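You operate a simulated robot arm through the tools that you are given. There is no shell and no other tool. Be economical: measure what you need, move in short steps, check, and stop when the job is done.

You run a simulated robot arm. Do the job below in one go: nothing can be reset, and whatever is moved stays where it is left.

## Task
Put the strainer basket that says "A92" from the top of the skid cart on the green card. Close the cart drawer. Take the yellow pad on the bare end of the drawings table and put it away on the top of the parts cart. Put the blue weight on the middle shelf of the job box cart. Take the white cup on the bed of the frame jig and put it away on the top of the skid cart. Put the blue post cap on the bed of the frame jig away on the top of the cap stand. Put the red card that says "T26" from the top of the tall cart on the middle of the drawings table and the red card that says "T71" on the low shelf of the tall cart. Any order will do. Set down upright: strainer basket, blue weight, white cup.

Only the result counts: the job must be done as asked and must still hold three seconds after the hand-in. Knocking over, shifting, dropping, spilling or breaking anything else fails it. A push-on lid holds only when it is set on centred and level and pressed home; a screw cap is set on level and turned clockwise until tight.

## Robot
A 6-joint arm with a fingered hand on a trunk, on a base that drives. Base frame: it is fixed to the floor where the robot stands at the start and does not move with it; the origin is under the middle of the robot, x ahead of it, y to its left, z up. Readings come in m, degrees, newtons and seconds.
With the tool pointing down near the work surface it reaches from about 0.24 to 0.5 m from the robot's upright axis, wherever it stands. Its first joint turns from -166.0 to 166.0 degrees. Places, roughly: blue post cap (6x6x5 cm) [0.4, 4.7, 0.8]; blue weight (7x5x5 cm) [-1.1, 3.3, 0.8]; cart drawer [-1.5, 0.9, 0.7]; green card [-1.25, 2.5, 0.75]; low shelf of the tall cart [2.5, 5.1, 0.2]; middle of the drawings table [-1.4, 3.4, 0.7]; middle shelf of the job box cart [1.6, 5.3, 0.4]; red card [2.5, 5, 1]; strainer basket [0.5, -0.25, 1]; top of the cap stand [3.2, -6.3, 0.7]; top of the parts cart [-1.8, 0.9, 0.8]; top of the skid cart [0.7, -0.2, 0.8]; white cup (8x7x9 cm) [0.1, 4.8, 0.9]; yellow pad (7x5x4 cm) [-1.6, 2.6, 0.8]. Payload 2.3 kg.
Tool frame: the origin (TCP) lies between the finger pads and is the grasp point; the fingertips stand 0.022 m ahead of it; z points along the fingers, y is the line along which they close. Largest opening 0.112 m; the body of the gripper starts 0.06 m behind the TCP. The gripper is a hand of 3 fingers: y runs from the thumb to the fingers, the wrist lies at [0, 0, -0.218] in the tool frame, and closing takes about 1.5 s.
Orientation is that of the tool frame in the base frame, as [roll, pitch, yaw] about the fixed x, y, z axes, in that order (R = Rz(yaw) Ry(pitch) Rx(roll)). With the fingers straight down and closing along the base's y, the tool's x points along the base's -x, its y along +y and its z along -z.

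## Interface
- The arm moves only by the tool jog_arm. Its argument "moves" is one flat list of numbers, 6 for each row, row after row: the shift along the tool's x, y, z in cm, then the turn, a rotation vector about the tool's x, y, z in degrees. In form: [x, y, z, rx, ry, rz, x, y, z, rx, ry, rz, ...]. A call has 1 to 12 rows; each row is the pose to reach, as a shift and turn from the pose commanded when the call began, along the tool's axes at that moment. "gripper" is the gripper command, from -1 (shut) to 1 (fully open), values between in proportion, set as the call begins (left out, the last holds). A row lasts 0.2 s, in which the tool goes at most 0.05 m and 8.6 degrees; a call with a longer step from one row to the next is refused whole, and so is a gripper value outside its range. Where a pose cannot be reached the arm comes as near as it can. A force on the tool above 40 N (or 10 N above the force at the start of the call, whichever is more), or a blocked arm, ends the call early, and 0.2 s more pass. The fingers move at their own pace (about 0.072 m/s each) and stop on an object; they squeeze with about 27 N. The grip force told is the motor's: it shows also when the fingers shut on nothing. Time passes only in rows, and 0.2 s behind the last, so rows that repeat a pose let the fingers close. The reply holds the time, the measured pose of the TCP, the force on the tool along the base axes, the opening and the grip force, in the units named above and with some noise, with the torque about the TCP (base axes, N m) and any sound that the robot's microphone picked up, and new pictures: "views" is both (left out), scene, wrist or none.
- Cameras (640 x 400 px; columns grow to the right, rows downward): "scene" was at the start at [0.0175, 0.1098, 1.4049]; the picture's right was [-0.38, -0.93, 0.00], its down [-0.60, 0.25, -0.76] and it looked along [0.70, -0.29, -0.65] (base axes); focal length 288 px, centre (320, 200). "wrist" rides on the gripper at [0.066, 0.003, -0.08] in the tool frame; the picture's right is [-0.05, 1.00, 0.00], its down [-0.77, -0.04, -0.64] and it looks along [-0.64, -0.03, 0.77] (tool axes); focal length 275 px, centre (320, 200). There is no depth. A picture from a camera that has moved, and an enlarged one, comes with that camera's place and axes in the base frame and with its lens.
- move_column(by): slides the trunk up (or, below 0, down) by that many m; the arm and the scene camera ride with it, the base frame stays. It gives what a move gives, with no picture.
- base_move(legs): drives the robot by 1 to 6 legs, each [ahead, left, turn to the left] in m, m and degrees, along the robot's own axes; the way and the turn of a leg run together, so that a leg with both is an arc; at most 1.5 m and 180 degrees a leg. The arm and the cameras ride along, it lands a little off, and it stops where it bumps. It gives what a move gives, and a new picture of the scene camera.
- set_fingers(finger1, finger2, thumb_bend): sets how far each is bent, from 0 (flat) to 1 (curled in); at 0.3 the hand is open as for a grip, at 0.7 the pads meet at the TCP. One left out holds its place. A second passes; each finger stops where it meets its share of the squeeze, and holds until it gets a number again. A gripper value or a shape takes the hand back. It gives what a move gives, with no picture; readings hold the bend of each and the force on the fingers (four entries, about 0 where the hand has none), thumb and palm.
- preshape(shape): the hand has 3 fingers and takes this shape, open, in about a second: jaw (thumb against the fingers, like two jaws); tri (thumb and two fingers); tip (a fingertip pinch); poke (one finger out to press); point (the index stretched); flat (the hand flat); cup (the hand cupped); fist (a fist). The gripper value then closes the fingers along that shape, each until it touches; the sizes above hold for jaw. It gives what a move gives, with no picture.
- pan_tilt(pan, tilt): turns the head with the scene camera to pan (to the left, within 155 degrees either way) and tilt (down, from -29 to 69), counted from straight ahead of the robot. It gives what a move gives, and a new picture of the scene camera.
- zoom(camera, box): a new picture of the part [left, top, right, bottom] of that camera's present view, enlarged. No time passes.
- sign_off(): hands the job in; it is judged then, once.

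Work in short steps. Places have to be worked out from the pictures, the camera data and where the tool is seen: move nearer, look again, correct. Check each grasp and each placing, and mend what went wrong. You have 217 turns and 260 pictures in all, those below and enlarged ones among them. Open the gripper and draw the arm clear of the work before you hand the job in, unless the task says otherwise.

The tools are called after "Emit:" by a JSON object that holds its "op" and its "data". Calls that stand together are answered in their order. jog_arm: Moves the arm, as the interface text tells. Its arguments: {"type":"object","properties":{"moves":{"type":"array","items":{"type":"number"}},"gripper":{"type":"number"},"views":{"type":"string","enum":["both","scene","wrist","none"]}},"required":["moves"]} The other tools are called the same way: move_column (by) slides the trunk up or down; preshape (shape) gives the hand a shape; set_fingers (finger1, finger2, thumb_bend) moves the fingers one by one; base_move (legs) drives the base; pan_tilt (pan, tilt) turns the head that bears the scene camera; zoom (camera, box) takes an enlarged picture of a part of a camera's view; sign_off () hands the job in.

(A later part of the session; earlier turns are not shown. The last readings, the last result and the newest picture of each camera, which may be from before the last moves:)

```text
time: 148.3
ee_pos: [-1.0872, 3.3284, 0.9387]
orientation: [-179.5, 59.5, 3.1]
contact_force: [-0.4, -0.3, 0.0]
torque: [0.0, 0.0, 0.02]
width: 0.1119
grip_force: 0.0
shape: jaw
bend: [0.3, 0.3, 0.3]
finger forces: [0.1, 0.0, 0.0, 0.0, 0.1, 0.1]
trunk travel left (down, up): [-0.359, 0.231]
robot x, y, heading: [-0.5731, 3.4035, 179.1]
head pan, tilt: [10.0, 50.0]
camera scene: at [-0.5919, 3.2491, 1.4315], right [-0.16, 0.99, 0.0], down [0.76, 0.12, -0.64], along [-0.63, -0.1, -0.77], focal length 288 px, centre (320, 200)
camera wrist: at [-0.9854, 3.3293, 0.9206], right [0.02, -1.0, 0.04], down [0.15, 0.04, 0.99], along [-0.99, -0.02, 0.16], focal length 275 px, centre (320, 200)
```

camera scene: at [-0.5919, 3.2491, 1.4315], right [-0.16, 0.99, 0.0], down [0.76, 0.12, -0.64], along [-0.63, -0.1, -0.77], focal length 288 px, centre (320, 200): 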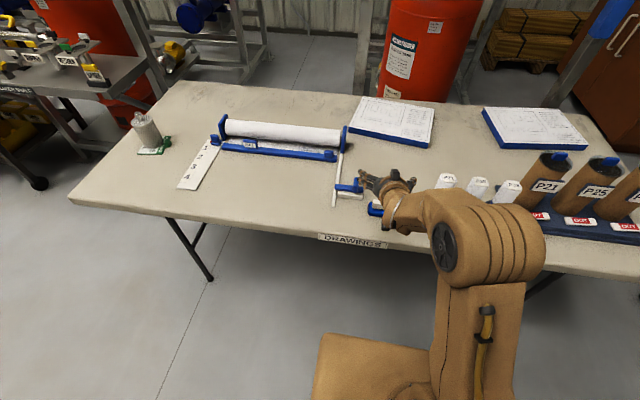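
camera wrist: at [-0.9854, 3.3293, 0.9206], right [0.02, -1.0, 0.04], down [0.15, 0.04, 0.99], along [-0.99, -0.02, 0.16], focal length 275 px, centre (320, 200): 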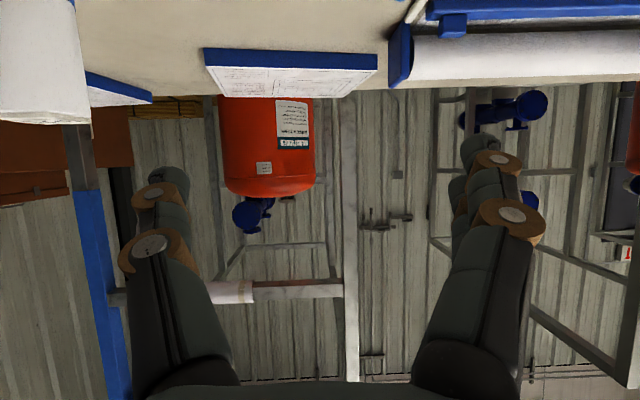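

Not low enough for the camera under the hand at 60°; I reduce the tilt to 45° and come down over the weight.

Emit:
{"op": "jog_arm", "data": {"moves": [2, -0.2, 1.7, 0, 5, 0, 4, -0.5, 3.4, 0, 10, 0, 6.1, -0.5, 5.1, 0, 14.5, 0]}}

```text
time: 149.1
ee_pos: [-1.1009, 3.3338, 0.86]
orientation: [-179.6, 45.0, 3.0]
contact_force: [1.4, -0.3, 0.5]
torque: [0.0, -0.02, 0.0]
width: 0.1122
grip_force: 0.1
shape: jaw
bend: [0.3, 0.3, 0.3]
finger forces: [0.0, 0.0, 0.1, 0.0, 0.0, 0.0]
trunk travel left (down, up): [-0.359, 0.231]
robot x, y, heading: [-0.5715, 3.4018, 179.3]
head pan, tilt: [10.0, 50.0]
camera scene: at [-0.5918, 3.2491, 1.4315], right [-0.16, 0.99, 0.0], down [0.76, 0.12, -0.64], along [-0.63, -0.1, -0.77], focal length 288 px, centre (320, 200)
camera wrist: at [-0.9968, 3.3351, 0.8698], right [0.01, -1.0, 0.03], down [-0.1, 0.03, 0.99], along [-1.0, -0.02, -0.1], focal length 275 px, centre (320, 200)
```

scene: 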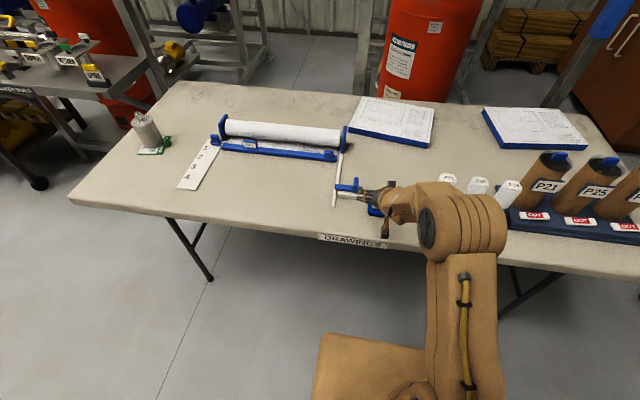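
wrist: 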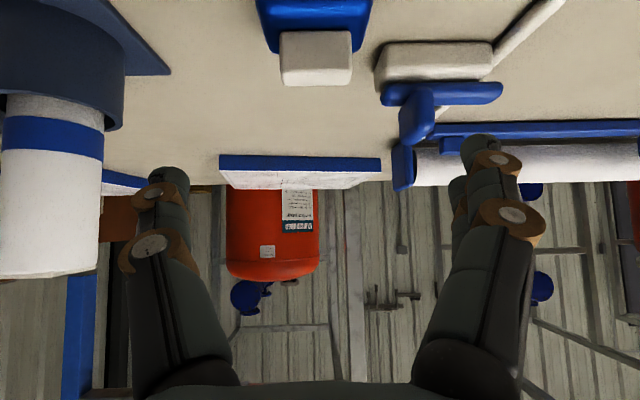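

The weight is centred between the fingers. Narrow the opening a bit and move down to (-1.125, 3.333, 0.775).

Emit:
{"op": "jog_arm", "data": {"moves": [0, 0, 0, 0, 0, 0, 1.5, 0, 2.5, 0, 0, 0, 3, 0, 5, 0, 0, 0, 4.4, 0, 7.6, 0, 0, 0], "gripper": 0.75}}

```text
time: 150.1
ee_pos: [-1.1216, 3.3338, 0.7738]
orientation: [-179.6, 45.0, 2.9]
contact_force: [-0.2, -0.4, -0.9]
torque: [-0.01, 0.02, 0.02]
width: 0.0985
grip_force: 0.1
shape: jaw
bend: [0.51, 0.51, 0.47]
finger forces: [0.1, 0.0, 0.0, 0.0, 0.0, 0.0]
trunk travel left (down, up): [-0.359, 0.231]
robot x, y, heading: [-0.5694, 3.4021, 179.3]
head pan, tilt: [10.0, 50.0]
camera scene: at [-0.5918, 3.2491, 1.4316], right [-0.16, 0.99, 0.0], down [0.76, 0.12, -0.64], along [-0.63, -0.1, -0.77], focal length 288 px, centre (320, 200)
camera wrist: at [-1.0195, 3.3346, 0.7846], right [0.01, -1.0, 0.03], down [-0.1, 0.03, 0.99], along [-1.0, -0.02, -0.1], focal length 275 px, centre (320, 200)
```

scene: 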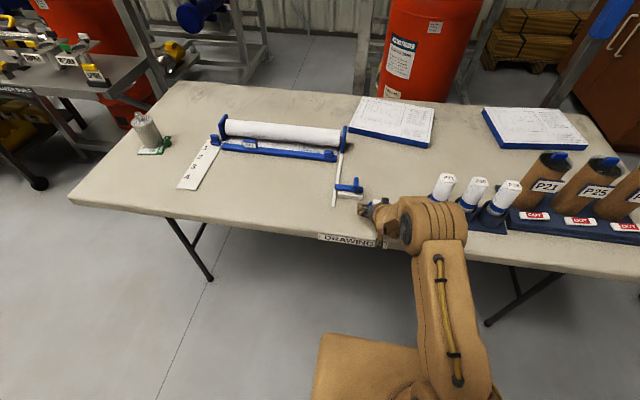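
wrist: 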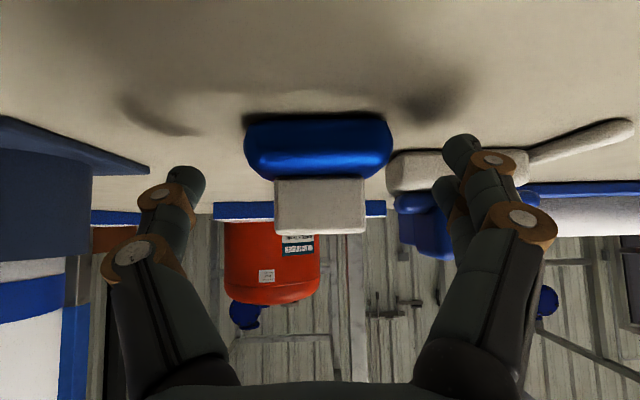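

The weight's near face is still ahead of the TCP. Advance 2 cm in -x and lower 4 mm, then look.

Emit:
{"op": "jog_arm", "data": {"moves": [-0.6, 0, 1, 0, 0, 0, -1.1, 0, 1.7, 0, 0, 0]}}

```text
time: 150.7
ee_pos: [-1.1434, 3.3326, 0.7702]
orientation: [-179.7, 45.0, 2.9]
contact_force: [-0.2, 0.2, -0.3]
torque: [0.0, 0.01, 0.01]
width: 0.0984
grip_force: 0.1
shape: jaw
bend: [0.51, 0.51, 0.47]
finger forces: [0.0, 0.0, 0.0, 0.0, 0.0, 0.0]
trunk travel left (down, up): [-0.359, 0.231]
robot x, y, heading: [-0.5723, 3.4009, 179.3]
head pan, tilt: [10.0, 50.0]
camera scene: at [-0.5915, 3.2491, 1.4316], right [-0.16, 0.99, 0.0], down [0.76, 0.12, -0.64], along [-0.63, -0.1, -0.77], focal length 288 px, centre (320, 200)
camera wrist: at [-1.0387, 3.3335, 0.7803], right [0.01, -1.0, 0.03], down [-0.1, 0.03, 0.99], along [-1.0, -0.02, -0.1], focal length 275 px, centre (320, 200)
```

scene: 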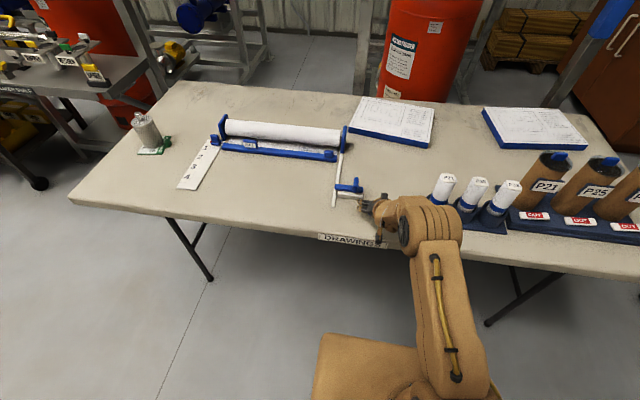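
wrist: 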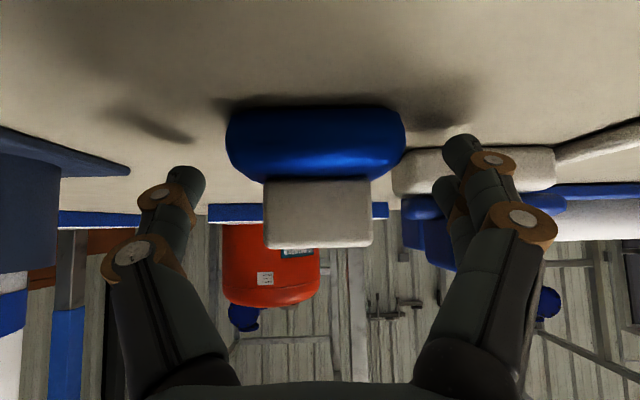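

Near face now behind the TCP; centre about x=-1.15. Advance 0.7 cm and close.

Emit:
{"op": "jog_arm", "data": {"moves": [-0.4, 0, 0.6, 0, 0, 0, -0.4, 0, 0.6, 0, 0, 0, -0.4, 0, 0.6, 0, 0, 0, -0.4, 0, 0.6, 0, 0, 0, -0.4, 0, 0.6, 0, 0, 0, -0.4, 0, 0.6, 0, 0, 0, -0.4, 0, 0.6, 0, 0, 0], "gripper": -1, "views": "wrist"}}

```text
time: 152.3
ee_pos: [-1.15, 3.3319, 0.7704]
orientation: [-179.6, 45.3, 2.8]
contact_force: [-4.8, 0.0, 10.0]
torque: [-0.43, 0.23, -0.17]
width: 0.0527
grip_force: 27.2
shape: jaw
bend: [0.73, 0.75, 0.7]
finger forces: [14.0, 33.3, 0.0, 0.1, 25.0, 0.0]
trunk travel left (down, up): [-0.359, 0.231]
robot x, y, heading: [-0.5719, 3.4028, 179.3]
head pan, tilt: [10.0, 50.0]
camera wrist: at [-1.046, 3.3332, 0.7798], right [0.01, -1.0, 0.03], down [-0.09, 0.03, 1.0], along [-1.0, -0.02, -0.09], focal length 275 px, centre (320, 200)
```

wrist: 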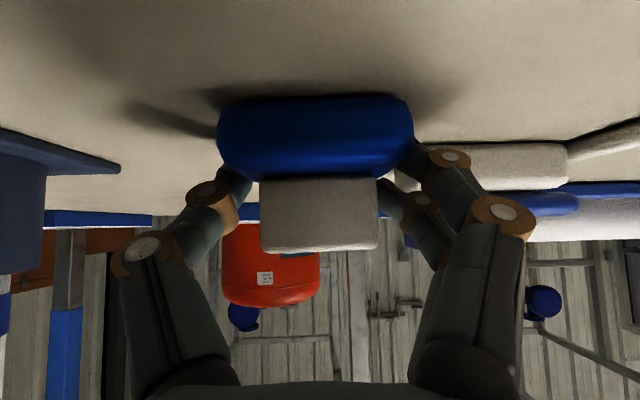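

Gripped at 5.3 cm. Lift 3 cm and check.

Emit:
{"op": "jog_arm", "data": {"moves": [-0.7, 0, -0.7, 0, 0, 0, -1.4, 0, -1.4, 0, 0, 0, -2.8, 0, -2.8, 0, 0, 0], "views": "wrist"}}

```text
time: 153.1
ee_pos: [-1.1475, 3.3319, 0.8086]
orientation: [-179.6, 45.1, 3.0]
contact_force: [1.0, -0.1, -3.7]
torque: [0.0, 0.04, 0.0]
width: 0.0463
grip_force: 26.8
shape: jaw
bend: [0.71, 0.78, 0.71]
finger forces: [17.9, 9.3, 0.0, 0.0, 21.2, 0.0]
trunk travel left (down, up): [-0.359, 0.231]
robot x, y, heading: [-0.5716, 3.4059, 179.3]
head pan, tilt: [10.0, 50.0]
camera wrist: at [-1.046, 3.333, 0.8188], right [0.01, -1.0, 0.03], down [-0.1, 0.03, 0.99], along [-1.0, -0.02, -0.1], focal length 275 px, centre (320, 200)
```

wrist: 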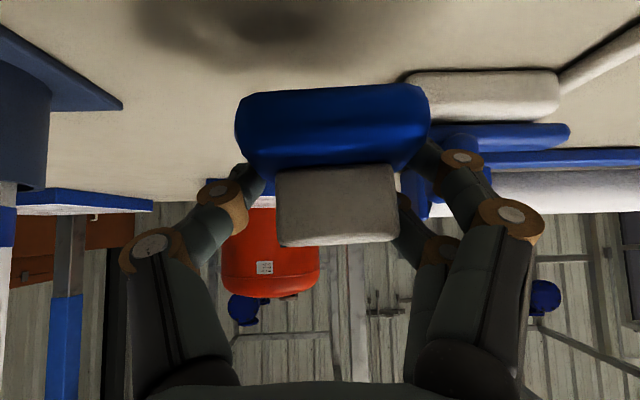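

Held, but the fingers sit on the rounded upper edge and it twisted. I set it back down and regrip on the square white handle.

Emit:
{"op": "jog_arm", "data": {"moves": [0.7, 0, 0.7, 0, 0, 0, 1.4, 0, 1.4, 0, 0, 0, 2, 0, 2, 0, 0, 0, 2.4, 0, 2.4, 0, 0, 0], "views": "none"}}

Emit:
{"op": "jog_arm", "data": {"moves": [0, 0, 0, 0, 0, 0, 0, 0, 0, 0, 0, 0, 0, 0, 0, 0, 0, 0, 0, 0, 0, 0, 0, 0], "gripper": 0.5}}

```text
time: 154.1
ee_pos: [-1.149, 3.3333, 0.7749]
orientation: [-179.6, 45.0, 2.9]
contact_force: [-0.1, 0.5, -2.8]
torque: [-0.05, 0.0, -0.01]
width: 0.0461
grip_force: 27.0
shape: jaw
bend: [0.71, 0.78, 0.71]
finger forces: [17.8, 9.2, 0.0, 0.1, 21.1, 0.0]
trunk travel left (down, up): [-0.359, 0.231]
robot x, y, heading: [-0.5734, 3.4021, 179.2]
head pan, tilt: [10.0, 50.0]
```

```text
time: 155.1
ee_pos: [-1.1504, 3.3333, 0.7744]
orientation: [-179.6, 45.0, 2.9]
contact_force: [0.1, -0.2, -0.3]
torque: [0.0, -0.03, 0.03]
width: 0.0837
grip_force: 0.0
shape: jaw
bend: [0.64, 0.64, 0.6]
finger forces: [0.0, 0.0, 0.0, 0.0, 0.0, 0.0]
trunk travel left (down, up): [-0.359, 0.231]
robot x, y, heading: [-0.5713, 3.4001, 179.1]
head pan, tilt: [10.0, 50.0]
camera scene: at [-0.5915, 3.2491, 1.4316], right [-0.16, 0.99, 0.0], down [0.76, 0.12, -0.64], along [-0.63, -0.1, -0.77], focal length 288 px, centre (320, 200)
camera wrist: at [-1.0463, 3.3336, 0.7851], right [0.01, -1.0, 0.03], down [-0.1, 0.03, 0.99], along [-1.0, -0.02, -0.1], focal length 275 px, centre (320, 200)
```

scene: 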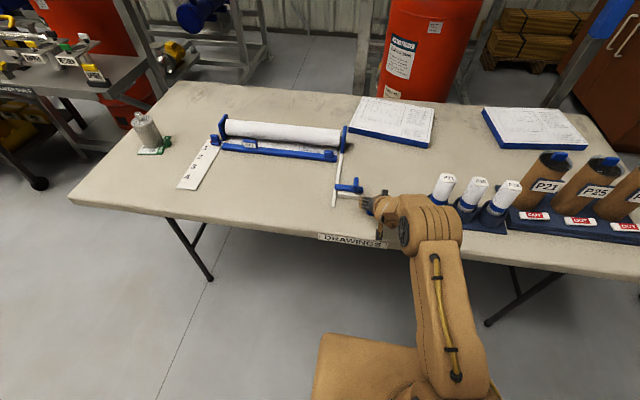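
wrist: 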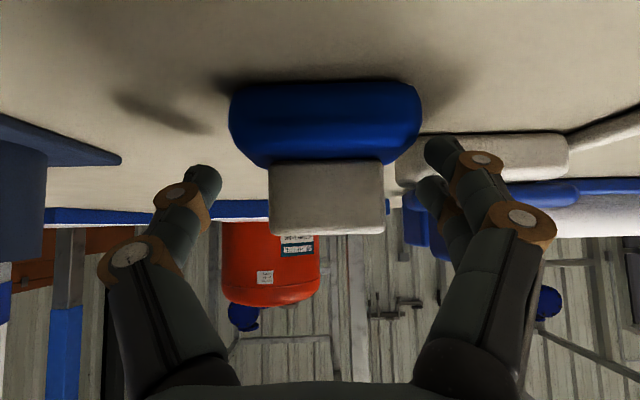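

It stands flat again. Raise 1 cm so that the pads meet the handle (z 0.762–0.788) and close.

Emit:
{"op": "jog_arm", "data": {"moves": [-0.7, -0.2, -0.7, 0, 0, 0, -0.7, -0.2, -0.7, 0, 0, 0], "views": "none"}}

Emit:
{"op": "jog_arm", "data": {"moves": [0, 0, 0, 0, 0, 0, 0, 0, 0, 0, 0, 0, 0, 0, 0, 0, 0, 0, 0, 0, 0, 0, 0, 0, 0, 0, 0, 0, 0, 0, 0, 0, 0, 0, 0, 0], "gripper": -1, "views": "wrist"}}

```text
time: 155.7
ee_pos: [-1.1494, 3.3351, 0.7851]
orientation: [-179.5, 45.0, 3.0]
contact_force: [0.7, 0.0, -0.1]
torque: [-0.03, 0.04, -0.05]
width: 0.0837
grip_force: 0.1
shape: jaw
bend: [0.64, 0.64, 0.6]
finger forces: [0.0, 0.0, 0.0, 0.0, 0.0, 0.1]
trunk travel left (down, up): [-0.359, 0.231]
robot x, y, heading: [-0.5747, 3.4034, 179.1]
head pan, tilt: [10.0, 50.0]
```

```text
time: 157.1
ee_pos: [-1.1489, 3.3351, 0.7835]
orientation: [-179.6, 44.9, 2.9]
contact_force: [0.3, 0.0, 0.1]
torque: [0.01, -0.02, -0.03]
width: 0.0
grip_force: 27.5
shape: jaw
bend: [0.76, 0.67, 0.75]
finger forces: [0.1, 0.0, 0.0, 0.0, 0.4, 0.0]
trunk travel left (down, up): [-0.359, 0.231]
robot x, y, heading: [-0.5733, 3.4016, 179.3]
head pan, tilt: [10.0, 50.0]
camera wrist: at [-1.0461, 3.3356, 0.7948], right [0.01, -1.0, 0.03], down [-0.1, 0.03, 0.99], along [-1.0, -0.02, -0.1], focal length 275 px, centre (320, 200)
```

wrist: 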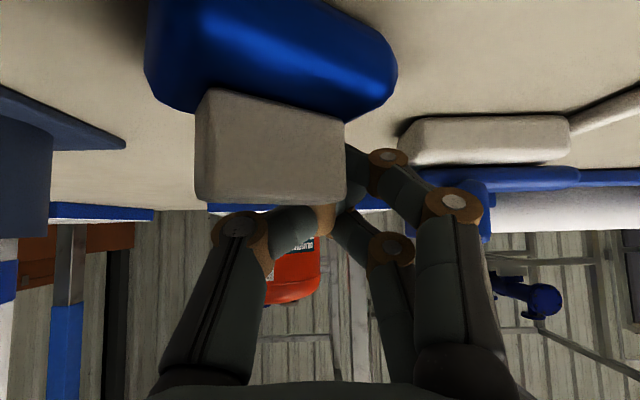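

The weight slipped out toward the robot. Raise straight up and look where it is.

Emit:
{"op": "jog_arm", "data": {"moves": [-1.4, 0, 0, 0, 0, 0, -3, 0, -2, 0, 0, 0, -6, 0, -5, 0, 0, 0, -9, 0, -8, 0, 0, 0, -11, 0, -11, 0, 0, 0]}}

```text
time: 158.3
ee_pos: [-1.1251, 3.3509, 0.8959]
orientation: [178.3, 46.8, 2.9]
contact_force: [-0.2, -0.2, -0.2]
torque: [-0.01, 0.02, 0.04]
width: 0.0
grip_force: 26.8
shape: jaw
bend: [0.76, 0.67, 0.75]
finger forces: [0.0, 0.0, 0.0, 0.0, 0.1, 0.0]
out of reach, approached as far as the arm can: row 3, 4, 5
trunk travel left (down, up): [-0.359, 0.231]
robot x, y, heading: [-0.5757, 3.4006, 179.3]
head pan, tilt: [10.0, 50.0]
camera scene: at [-0.5906, 3.2497, 1.4316], right [-0.16, 0.99, 0.0], down [0.76, 0.12, -0.64], along [-0.63, -0.1, -0.77], focal length 288 px, centre (320, 200)
camera wrist: at [-1.0215, 3.3535, 0.9028], right [0.04, -1.0, 0.06], down [-0.07, 0.05, 1.0], along [-1.0, -0.05, -0.07], focal length 275 px, centre (320, 200)
```

scene: 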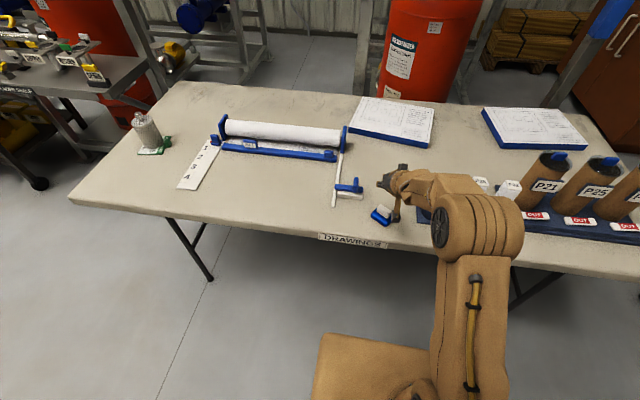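
wrist: 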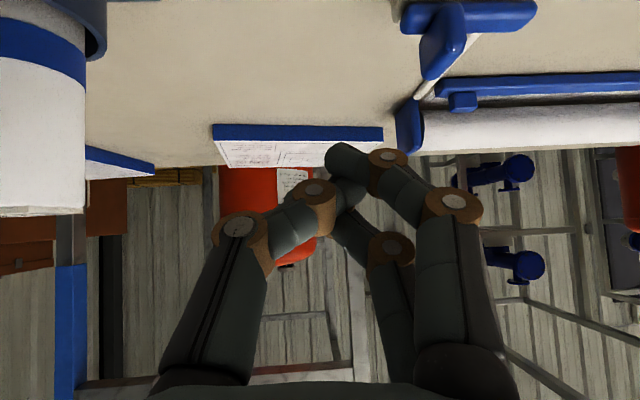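

Zoom on the weight in the scene view.

Emit:
{"op": "zoom", "data": {"camera": "scene", "box": [340, 170, 420, 250]}}

```text
5.00 times, centred on (380, 210) of scene
camera zoom: at [-0.5906, 3.2497, 1.4316], right [-0.16, 0.99, 0.0], down [0.76, 0.12, -0.64], along [-0.63, -0.1, -0.77], focal length 1440 px, centre (20, 150)
```

zoom: 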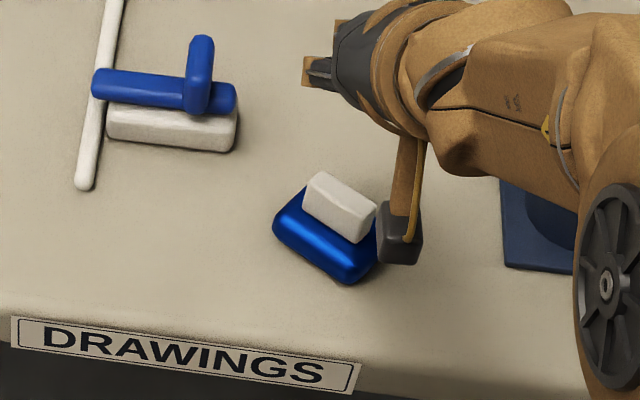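

The weight stands upright at about (-1.094, 3.347), turned ~31°. I drive 0.13 m nearer and set the tool vertical, to grip its long sides.

Emit:
{"op": "jog_arm", "data": {"moves": [0, 0, -2, 0, 8, 0, 0, 0, -4, 0, 16, 0, 0, 0, -6, 0, 24, 0, 0, 0, -8, 0, 32, 0, 0, 0, -10, 0, 40, 0, 0, 0, -12, 0, 46.8, 0], "gripper": 0.5, "views": "none"}}

Emit:
{"op": "base_move", "data": {"legs": [[0.13, 0, 0]]}}

```text
time: 159.7
ee_pos: [-1.0413, 3.3446, 0.9655]
orientation: [-179.7, 2.0, 2.7]
contact_force: [0.0, 0.6, 0.0]
torque: [0.0, -0.01, -0.01]
width: 0.0836
grip_force: 0.0
shape: jaw
bend: [0.64, 0.64, 0.6]
finger forces: [0.0, 0.1, 0.0, 0.0, 0.0, 0.0]
out of reach, approached as far as the arm can: row 1, 2, 6
trunk travel left (down, up): [-0.359, 0.231]
robot x, y, heading: [-0.5737, 3.4045, 179.3]
head pan, tilt: [10.0, 50.0]
```

```text
time: 161.0
ee_pos: [-1.1727, 3.3468, 0.9662]
orientation: [-179.8, 2.0, 2.6]
contact_force: [-0.1, -0.1, -1.0]
torque: [0.03, 0.0, -0.01]
width: 0.0836
grip_force: 0.0
shape: jaw
bend: [0.64, 0.64, 0.6]
finger forces: [0.0, 0.0, 0.0, 0.0, 0.1, 0.0]
trunk travel left (down, up): [-0.359, 0.231]
robot x, y, heading: [-0.7033, 3.4037, 179.2]
head pan, tilt: [10.0, 50.0]
camera scene: at [-0.7229, 3.2507, 1.4315], right [-0.16, 0.99, 0.0], down [0.76, 0.12, -0.64], along [-0.63, -0.1, -0.77], focal length 288 px, centre (320, 200)
```

scene: 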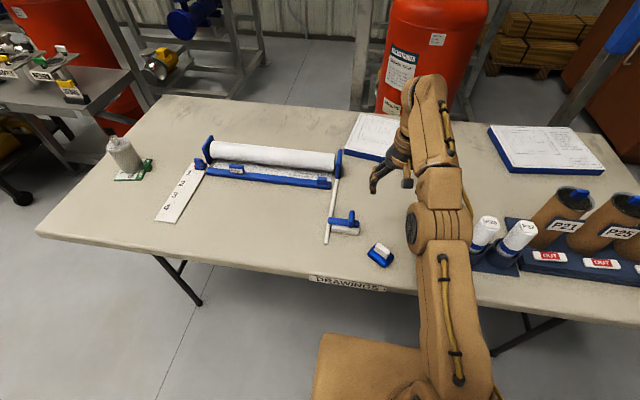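

Move back over the weight while yawing the tool +55°.

Emit:
{"op": "jog_arm", "data": {"moves": [1.5, 0, 0, 0, -2, -8, 3, 0, 0, 0, -2, -16, 5, 0, 0, 0, -2, -24, 7, 0, 0, 0, -2, -32, 8, 0, 0, 0, -2, -40, 8, 0, 0, 0, -2, -48, 8, 0, 2, 0, -2, -55, 8, 0, 5, 0, -2, -55]}}

```text
time: 162.8
ee_pos: [-1.0974, 3.3486, 0.9125]
orientation: [-177.0, 2.9, 57.8]
contact_force: [0.4, 0.8, -1.2]
torque: [-0.04, 0.07, 0.01]
width: 0.0837
grip_force: 0.1
shape: jaw
bend: [0.64, 0.64, 0.6]
finger forces: [0.0, 0.0, 0.0, 0.0, 0.1, 0.0]
out of reach, approached as far as the arm can: row 1, 2, 3, 4, 5, 6
trunk travel left (down, up): [-0.359, 0.231]
robot x, y, heading: [-0.7042, 3.406, 179.4]
head pan, tilt: [10.0, 50.0]
camera scene: at [-0.723, 3.2496, 1.4314], right [-0.16, 0.99, 0.0], down [0.76, 0.12, -0.64], along [-0.63, -0.1, -0.77], focal length 288 px, centre (320, 200)
camera wrist: at [-1.0537, 3.403, 0.9899], right [0.82, -0.58, -0.05], down [-0.4, -0.62, 0.68], along [-0.42, -0.53, -0.74], focal length 275 px, centre (320, 200)
```

scene: 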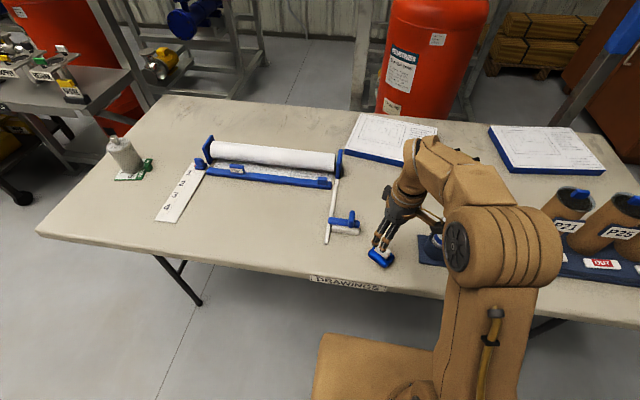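
wrist: 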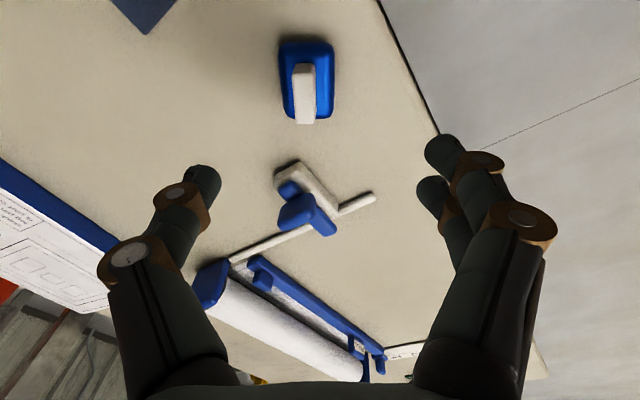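

Aligned well. Correct ~2 cm sideways and descend to z≈0.79 first.

Emit:
{"op": "jog_arm", "data": {"moves": [-0.4, -0.9, 2, 0, 0, 0, -0.9, -1.8, 5, 0, 0, 0, -0.9, -1.8, 9, 0, 0, 0, -0.9, -1.8, 12, 0, 0, 0], "views": "wrist"}}

```text
time: 163.8
ee_pos: [-1.1217, 3.3507, 0.7947]
orientation: [-177.3, 2.7, 57.7]
contact_force: [0.7, 0.0, -0.8]
torque: [0.0, 0.01, 0.01]
width: 0.084
grip_force: 0.0
shape: jaw
bend: [0.64, 0.64, 0.6]
finger forces: [0.1, 0.0, 0.0, 0.0, 0.0, 0.1]
trunk travel left (down, up): [-0.359, 0.231]
robot x, y, heading: [-0.7056, 3.4061, 179.1]
head pan, tilt: [10.0, 50.0]
camera wrist: at [-1.0795, 3.4056, 0.8713], right [0.82, -0.57, -0.05], down [-0.4, -0.62, 0.67], along [-0.41, -0.53, -0.74], focal length 275 px, centre (320, 200)
```

wrist: 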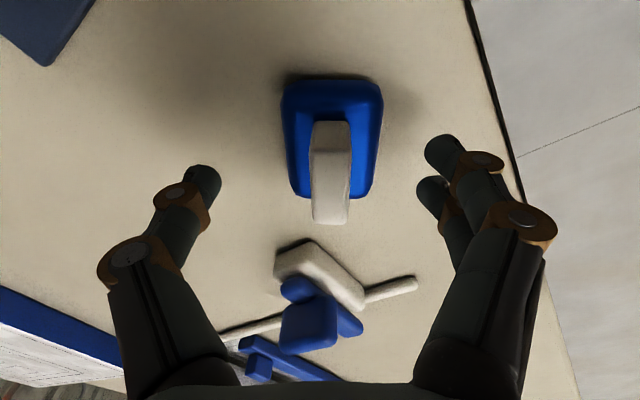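

Shift 4–5 mm and descend the last 2.3 cm, then close.

Emit:
{"op": "jog_arm", "data": {"moves": [0.5, 0.5, 1, 0, 0, 0, 0.5, 0.5, 2.3, 0, 0, 0, 0.5, 0.5, 2.3, 0, 0, 0], "views": "none"}}

Emit:
{"op": "jog_arm", "data": {"moves": [0, 0, 0, 0, 0, 0, 0, 0, 0, 0, 0, 0, 0, 0, 0, 0, 0, 0, 0, 0, 0, 0, 0, 0, 0, 0, 0, 0, 0, 0, 0, 0, 0, 0, 0, 0], "gripper": -1, "views": "wrist"}}

```text
time: 164.6
ee_pos: [-1.1177, 3.3525, 0.7702]
orientation: [-177.1, 2.6, 57.8]
contact_force: [0.3, 0.0, 0.3]
torque: [-0.01, 0.02, -0.03]
width: 0.0839
grip_force: 0.0
shape: jaw
bend: [0.64, 0.64, 0.6]
finger forces: [0.0, 0.1, 0.0, 0.0, 0.0, 0.0]
trunk travel left (down, up): [-0.359, 0.231]
robot x, y, heading: [-0.7012, 3.4059, 179.5]
head pan, tilt: [10.0, 50.0]
```

```text
time: 166.0
ee_pos: [-1.1171, 3.3531, 0.7704]
orientation: [-177.3, 2.6, 57.7]
contact_force: [-0.3, 0.1, 0.3]
torque: [-0.04, -0.04, -0.01]
width: 0.0397
grip_force: 27.1
shape: jaw
bend: [0.73, 0.73, 0.7]
finger forces: [12.1, 12.4, 0.1, 0.1, 24.5, 0.0]
trunk travel left (down, up): [-0.359, 0.231]
robot x, y, heading: [-0.6998, 3.4018, 179.2]
head pan, tilt: [10.0, 50.0]
camera wrist: at [-1.0751, 3.4067, 0.8484], right [0.82, -0.57, -0.05], down [-0.4, -0.62, 0.67], along [-0.41, -0.53, -0.74], focal length 275 px, centre (320, 200)
```

wrist: 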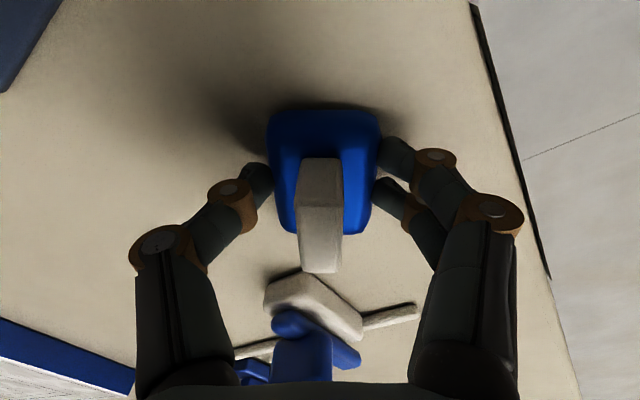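

A balanced grip. Lift 5 cm, yaw back by 57° so its long side points along x, and set down to regrip at 45°.

Emit:
{"op": "jog_arm", "data": {"moves": [0, 0, -2.5, 0, 0, 0, 0, 0, -5, 0, 0, 8, 0, 0, -5, 0, 0, 16, 0, 0, -5, 0, 0, 24, 0, 0, -5, 0, 0, 32, 0, 0, -5, 0, 0, 40, 0, 0, -5, 0, 0, 48, 0, 0, -5, 0, 0, 56]}}

```text
time: 167.8
ee_pos: [-1.1142, 3.3521, 0.8211]
orientation: [179.2, 3.8, 1.4]
contact_force: [0.4, -0.8, -4.1]
torque: [0.05, -0.04, 0.0]
width: 0.04
grip_force: 26.9
shape: jaw
bend: [0.73, 0.73, 0.7]
finger forces: [12.2, 12.2, 0.0, 0.0, 24.5, 0.0]
trunk travel left (down, up): [-0.359, 0.231]
robot x, y, heading: [-0.7021, 3.4025, 179.5]
head pan, tilt: [10.0, 50.0]
camera scene: at [-0.7222, 3.2506, 1.4315], right [-0.16, 0.99, 0.0], down [0.76, 0.12, -0.64], along [-0.63, -0.1, -0.77], focal length 288 px, centre (320, 200)
camera wrist: at [-1.0434, 3.3516, 0.8974], right [-0.02, -1.0, 0.01], down [-0.73, 0.02, 0.68], along [-0.68, 0.0, -0.73], focal length 275 px, centre (320, 200)
```

scene: 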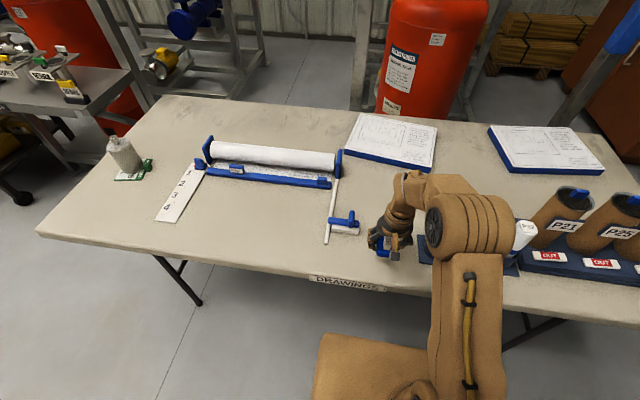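
wrist: 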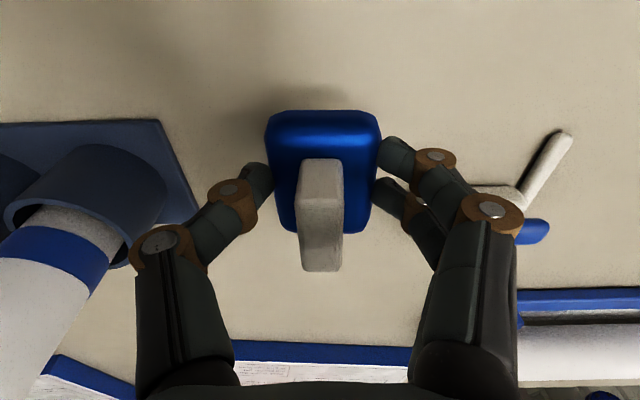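

Lower it back to the table and release.

Emit:
{"op": "jog_arm", "data": {"moves": [0, 0, 2.5, 0, 0, 0, 0, 0, 4.5, 0, 0, 0, 0, 0, 5, 0, 0, 0], "views": "none"}}

Emit:
{"op": "jog_arm", "data": {"moves": [0, 0, 0, 0, 0, 0, 0, 0, 0, 0, 0, 0, 0, 0, 0, 0, 0, 0, 0, 0, -1, 0, 0, 0, 0, 0, -5, 0, 0, 0, 0, 0, -9, 0, 0, 0], "gripper": 0.5, "views": "none"}}

Emit:
{"op": "base_move", "data": {"legs": [[-0.1, 0, 0]]}}

```text
time: 168.6
ee_pos: [-1.1184, 3.3522, 0.7724]
orientation: [179.3, 3.9, 1.7]
contact_force: [-0.8, 0.0, -0.3]
torque: [0.07, -0.02, -0.01]
width: 0.0396
grip_force: 27.1
shape: jaw
bend: [0.73, 0.73, 0.7]
finger forces: [12.8, 12.7, 0.0, 0.0, 25.3, 0.1]
trunk travel left (down, up): [-0.359, 0.231]
robot x, y, heading: [-0.7013, 3.4042, 179.1]
head pan, tilt: [10.0, 50.0]
```

```text
time: 170.0
ee_pos: [-1.1114, 3.3525, 0.8614]
orientation: [179.4, 3.8, 1.6]
contact_force: [0.5, 0.6, 1.3]
torque: [-0.03, -0.01, 0.03]
width: 0.0835
grip_force: 0.1
shape: jaw
bend: [0.64, 0.64, 0.6]
finger forces: [0.0, 0.1, 0.0, 0.1, 0.1, 0.0]
trunk travel left (down, up): [-0.359, 0.231]
robot x, y, heading: [-0.7033, 3.4001, 179.4]
head pan, tilt: [10.0, 50.0]
```

```text
time: 171.1
ee_pos: [-1.0107, 3.3521, 0.8613]
orientation: [179.3, 3.9, 1.6]
contact_force: [0.5, 0.9, 0.4]
torque: [0.02, 0.04, -0.01]
width: 0.0836
grip_force: 0.0
shape: jaw
bend: [0.64, 0.64, 0.6]
finger forces: [0.0, 0.0, 0.0, 0.0, 0.1, 0.0]
trunk travel left (down, up): [-0.359, 0.231]
robot x, y, heading: [-0.6051, 3.4006, 179.3]
head pan, tilt: [10.0, 50.0]
camera scene: at [-0.6206, 3.2494, 1.4316], right [-0.16, 0.99, 0.0], down [0.76, 0.12, -0.64], along [-0.64, -0.1, -0.77], focal length 288 px, centre (320, 200)
```

scene: 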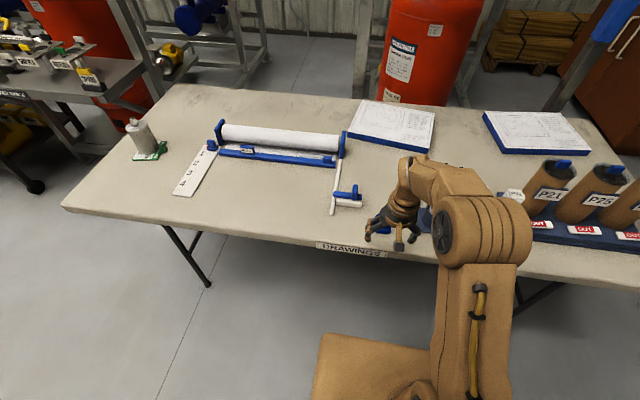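

Tilt to 45° and move to just above the weight.

Emit:
{"op": "jog_arm", "data": {"moves": [-1, 0, -1, 0, -7, 0, -2.5, 0, -1, 0, -14, 0, -4, 0, -1, 0, -21, 0, -5.5, 0, 0, 0, -28, 0, -7, 0, 0, 0, -35, 0, -8, 0, 0, 0, -41, 0]}}

```text
time: 172.5
ee_pos: [-1.0777, 3.365, 0.8646]
orientation: [-176.8, 37.3, 1.3]
contact_force: [0.6, -0.6, 0.0]
torque: [-0.01, 0.01, 0.02]
width: 0.0835
grip_force: 0.0
shape: jaw
bend: [0.64, 0.64, 0.6]
finger forces: [0.1, 0.0, 0.0, 0.0, 0.0, 0.0]
out of reach, approached as far as the arm can: row 5, 6
trunk travel left (down, up): [-0.359, 0.231]
robot x, y, heading: [-0.6023, 3.3995, 179.1]
head pan, tilt: [10.0, 50.0]
camera scene: at [-0.6219, 3.2494, 1.4316], right [-0.16, 0.99, 0.0], down [0.76, 0.12, -0.64], along [-0.63, -0.1, -0.77], focal length 288 px, centre (320, 200)
camera wrist: at [-0.9764, 3.3585, 0.888], right [-0.05, -1.0, -0.02], down [-0.23, 0.0, 0.97], along [-0.97, 0.05, -0.23], focal length 275 px, centre (320, 200)
```

scene: 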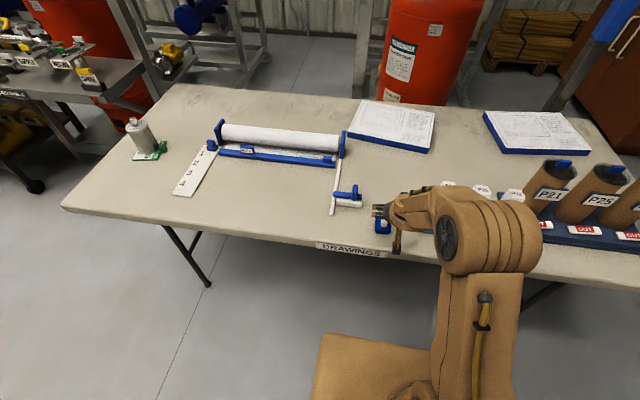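
wrist: 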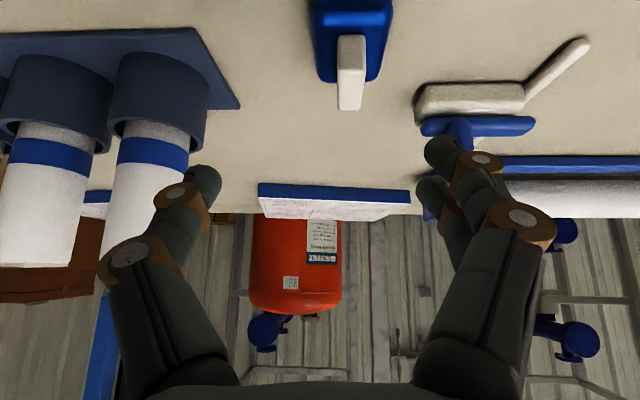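

Move down onto the weight with pitch to 45° and roll correction.

Emit:
{"op": "jog_arm", "data": {"moves": [0.6, 0.4, 2.4, -1, -2.5, 0, 1.1, 0.8, 4.8, -2, -5, 0, 1.7, 1.2, 7.2, -3, -7.5, 0, 2.1, 1.3, 8.9, -3, -7.5, 0]}}

```text
time: 173.5
ee_pos: [-1.1572, 3.3, 0.8047]
orientation: [177.1, 51.7, 0.6]
contact_force: [2.0, -0.4, 1.4]
torque: [-0.06, 0.02, 0.1]
width: 0.0845
grip_force: 0.1
shape: jaw
bend: [0.64, 0.62, 0.6]
finger forces: [0.0, 1.7, 0.0, 0.0, 0.0, 0.0]
out of reach, approached as far as the arm can: row 1, 2, 3, 4
trunk travel left (down, up): [-0.359, 0.231]
robot x, y, heading: [-0.6034, 3.4002, 179.3]
head pan, tilt: [10.0, 50.0]
camera scene: at [-0.6213, 3.2491, 1.4316], right [-0.16, 0.99, 0.0], down [0.76, 0.12, -0.64], along [-0.63, -0.1, -0.77], focal length 288 px, centre (320, 200)
camera wrist: at [-1.0532, 3.3001, 0.8019], right [0.02, -1.0, 0.07], down [0.02, 0.07, 1.0], along [-1.0, -0.02, 0.02], focal length 275 px, centre (320, 200)
```

scene: 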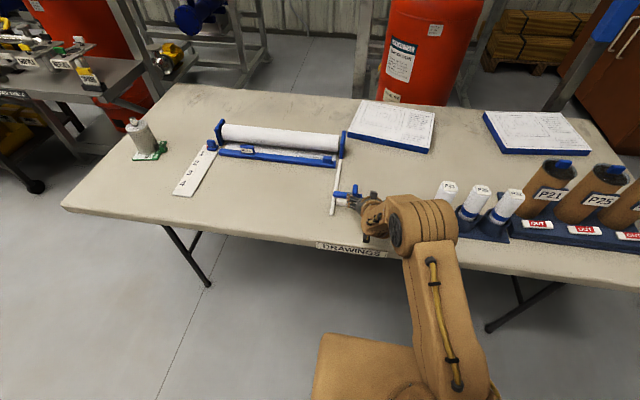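
wrist: 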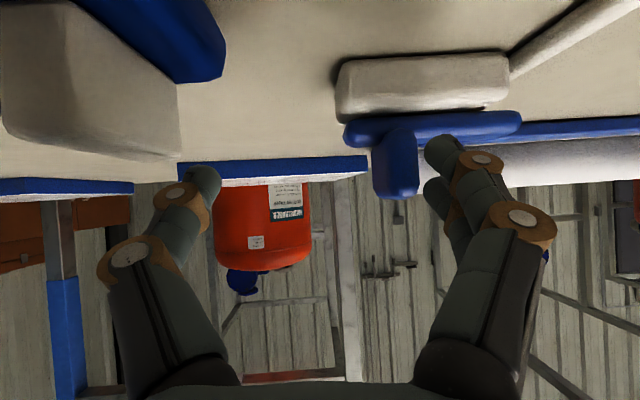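

The arm deviated at its joint limit. Back straight up carefully.

Emit:
{"op": "jog_arm", "data": {"moves": [-1, 0.0, -1, 0, 0, 0, -2.5, 0, -2.5, 0, 0, 0, -5, 0, -4.5, 0, 0, 0]}}

```text
time: 174.3
ee_pos: [-1.1504, 3.3022, 0.8721]
orientation: [175.7, 52.2, 0.5]
contact_force: [0.2, -0.6, -0.4]
torque: [0.02, 0.0, 0.03]
width: 0.0838
grip_force: 0.1
shape: jaw
bend: [0.64, 0.63, 0.6]
finger forces: [0.0, 0.0, 0.1, 0.0, 0.0, 0.0]
out of reach, approached as far as the arm can: row 1
trunk travel left (down, up): [-0.359, 0.231]
robot x, y, heading: [-0.6046, 3.402, 179.4]
head pan, tilt: [10.0, 50.0]
camera scene: at [-0.6214, 3.2495, 1.4315], right [-0.16, 0.99, 0.0], down [0.76, 0.12, -0.64], along [-0.63, -0.1, -0.77], focal length 288 px, centre (320, 200)
camera wrist: at [-1.0476, 3.3051, 0.8686], right [0.04, -1.0, 0.08], down [0.03, 0.08, 1.0], along [-1.0, -0.04, 0.03], focal length 275 px, centre (320, 200)
```

scene: 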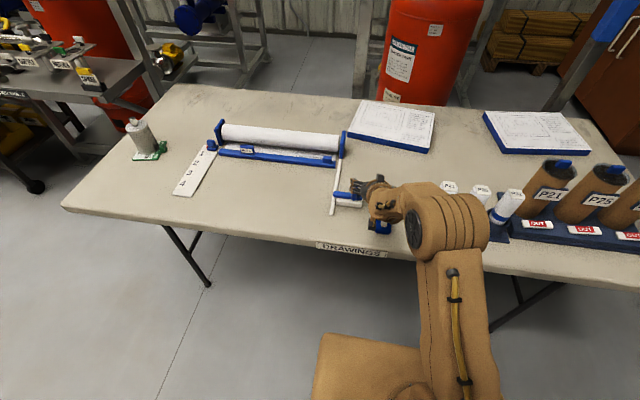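
wrist: 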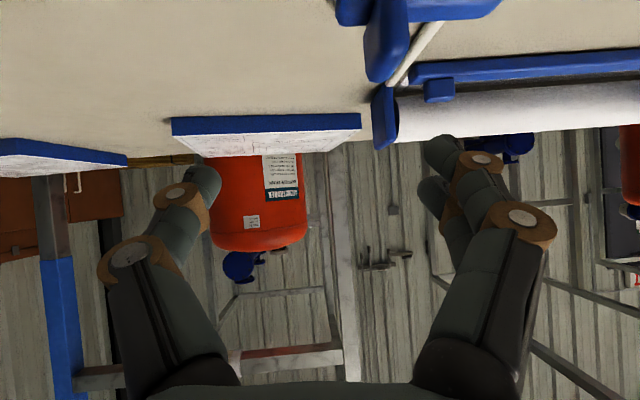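

Weight and stand are undisturbed. Raise the trunk 0.15 (better wrist angle), then come to (-1.10, 3.352, 0.86) at 45°.

Emit:
{"op": "move_column", "data": {"by": 0.15}}

Emit:
{"op": "jog_arm", "data": {"moves": [4, -1.2, 1.5, 1, 2, 0, 8, -2.5, 3, 2, 4, 0, 12, -3.7, 4.5, 3, 6, 0, 15.9, -5, 6, 4, 7, 0, 15.9, -5, 6, 4, 7, 0]}}

```text
time: 176.1
ee_pos: [-1.1514, 3.302, 1.0211]
orientation: [175.7, 52.4, 0.5]
contact_force: [-0.6, 0.3, 0.3]
torque: [-0.02, 0.02, 0.0]
width: 0.0839
grip_force: 0.1
shape: jaw
bend: [0.64, 0.63, 0.6]
finger forces: [0.1, 0.0, 0.0, 0.0, 0.0, 0.1]
trunk travel left (down, up): [-0.509, 0.081]
robot x, y, heading: [-0.6016, 3.4012, 179.4]
head pan, tilt: [10.0, 50.0]
```

```text
time: 177.3
ee_pos: [-1.123, 3.3195, 0.862]
orientation: [-178.9, 44.7, 0.8]
contact_force: [-0.3, 0.2, -0.5]
torque: [0.03, 0.02, 0.0]
width: 0.0839
grip_force: 0.0
shape: jaw
bend: [0.64, 0.63, 0.6]
finger forces: [0.1, 0.1, 0.0, 0.0, 0.0, 0.1]
out of reach, approached as far as the arm can: row 2, 3, 4, 5
trunk travel left (down, up): [-0.509, 0.081]
robot x, y, heading: [-0.602, 3.4017, 179.0]
head pan, tilt: [10.0, 50.0]
camera scene: at [-0.6216, 3.2494, 1.5816], right [-0.16, 0.99, 0.0], down [0.76, 0.12, -0.64], along [-0.63, -0.1, -0.77], focal length 288 px, centre (320, 200)
camera wrist: at [-1.0191, 3.3163, 0.8726], right [-0.03, -1.0, 0.02], down [-0.1, 0.02, 0.99], along [-0.99, 0.03, -0.1], focal length 275 px, centre (320, 200)
```

scene: 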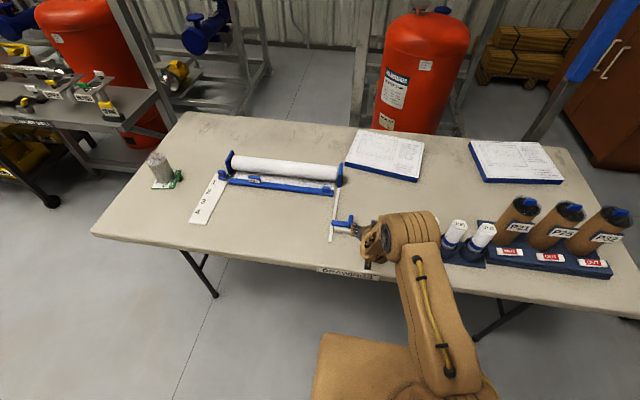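
wrist: 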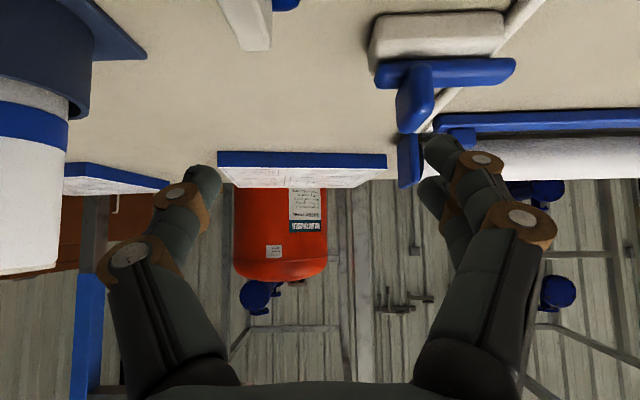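

The shoulder sits right of the robot's middle, so the reach was skewed. Shift the base left 0.08 m so the weight lies straight ahead of the arm.

Emit:
{"op": "jog_arm", "data": {"moves": [-1.4, 0, -1.4, 0, 0, 0, -2.8, 0, -2.8, 0, 0, 0], "views": "none"}}

Emit:
{"op": "base_move", "data": {"legs": [[0.0, 0.08, 0]]}}

```text
time: 177.9
ee_pos: [-1.1224, 3.3194, 0.9013]
orientation: [-179.8, 45.2, 0.9]
contact_force: [0.2, 0.7, -0.6]
torque: [0.01, 0.02, 0.02]
width: 0.0838
grip_force: 0.0
shape: jaw
bend: [0.64, 0.63, 0.6]
finger forces: [0.0, 0.0, 0.1, 0.0, 0.0, 0.1]
trunk travel left (down, up): [-0.509, 0.081]
robot x, y, heading: [-0.6035, 3.405, 179.4]
head pan, tilt: [10.0, 50.0]
```

```text
time: 178.9
ee_pos: [-1.1241, 3.2383, 0.9028]
orientation: [-179.9, 45.3, 1.0]
contact_force: [0.6, -0.1, 0.1]
torque: [0.03, -0.01, 0.0]
width: 0.0839
grip_force: 0.0
shape: jaw
bend: [0.64, 0.63, 0.6]
finger forces: [0.0, 0.0, 0.0, 0.0, 0.0, 0.1]
trunk travel left (down, up): [-0.509, 0.081]
robot x, y, heading: [-0.603, 3.3238, 179.4]
head pan, tilt: [10.0, 50.0]
camera scene: at [-0.6229, 3.1686, 1.5814], right [-0.16, 0.99, 0.0], down [0.76, 0.12, -0.64], along [-0.63, -0.1, -0.77], focal length 288 px, centre (320, 200)
```

scene: 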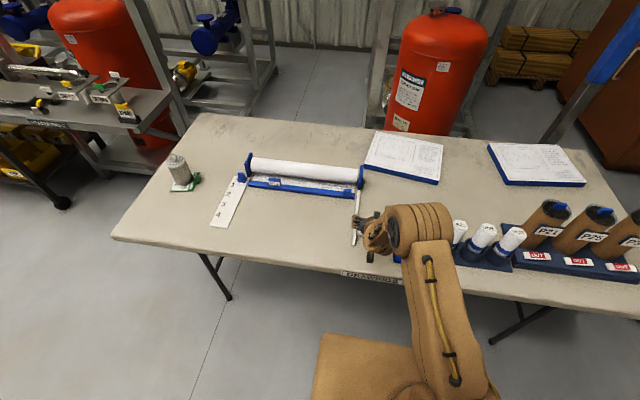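

Move the hand over to y=3.352.

Emit:
{"op": "jog_arm", "data": {"moves": [0.8, -4, 0, 0, 0, 0, 1.6, -8, 0, 0, 0, 0, 3.1, -11.4, -0.3, 0, 0, 0, 3.1, -11.4, -0.3, 0, 0, 0], "views": "wrist"}}

```text
time: 179.9
ee_pos: [-1.1514, 3.2971, 0.9074]
orientation: [-177.0, 43.6, 0.9]
contact_force: [0.4, 0.5, 1.0]
torque: [0.02, -0.05, -0.02]
width: 0.0843
grip_force: 0.0
shape: jaw
bend: [0.64, 0.63, 0.6]
finger forces: [0.0, 0.1, 0.1, 0.1, 0.0, 0.0]
out of reach, approached as far as the arm can: row 1, 2, 3, 4
trunk travel left (down, up): [-0.509, 0.081]
robot x, y, heading: [-0.6045, 3.3217, 179.5]
head pan, tilt: [10.0, 50.0]
camera wrist: at [-1.0471, 3.2905, 0.9185], right [-0.05, -1.0, 0.0], down [-0.12, 0.0, 0.99], along [-0.99, 0.05, -0.12], focal length 275 px, centre (320, 200)
```

wrist: 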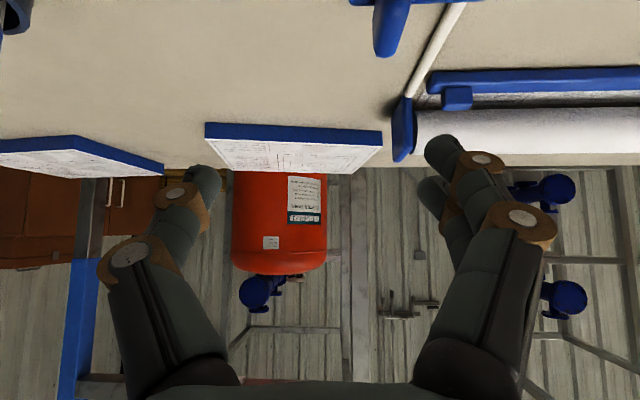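

The arm is straight again (stuck). Untilt and pull in to re-bend the elbow.

Emit:
{"op": "jog_arm", "data": {"moves": [1, 0, -3, 0, 8, 0, 2, 0, -6, 0, 16, 0, 3, 0, -9, 0, 24, 0, 4, 0, -12, 0, 32, 0, 5, 0, -15, 0, 40, 0, 6, 0, -18, 0, 44, 0, 8, 0, -21, 0, 44, 0], "views": "scene"}}

```text
time: 181.5
ee_pos: [-0.8964, 3.3609, 0.9785]
orientation: [176.6, 1.8, 0.8]
contact_force: [0.0, 0.3, -0.3]
torque: [-0.01, -0.02, 0.01]
width: 0.0839
grip_force: 0.0
shape: jaw
bend: [0.64, 0.63, 0.6]
finger forces: [0.0, 0.0, 0.0, 0.0, 0.0, 0.0]
out of reach, approached as far as the arm can: row 1, 2, 4, 5, 6, 7
trunk travel left (down, up): [-0.509, 0.081]
robot x, y, heading: [-0.6047, 3.3225, 179.4]
head pan, tilt: [10.0, 50.0]
camera scene: at [-0.6212, 3.1703, 1.5816], right [-0.16, 0.99, 0.0], down [0.76, 0.12, -0.64], along [-0.64, -0.1, -0.77], focal length 288 px, centre (320, 200)
```

scene: 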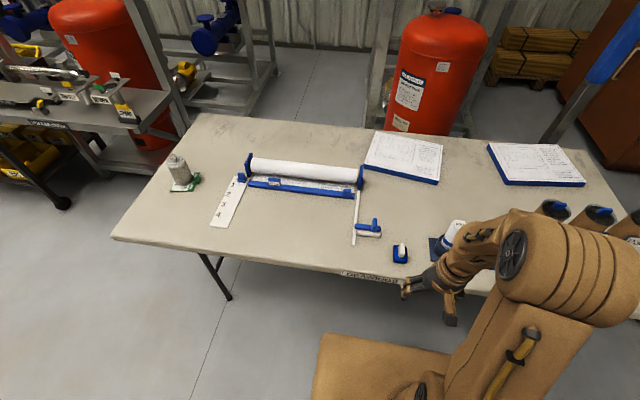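

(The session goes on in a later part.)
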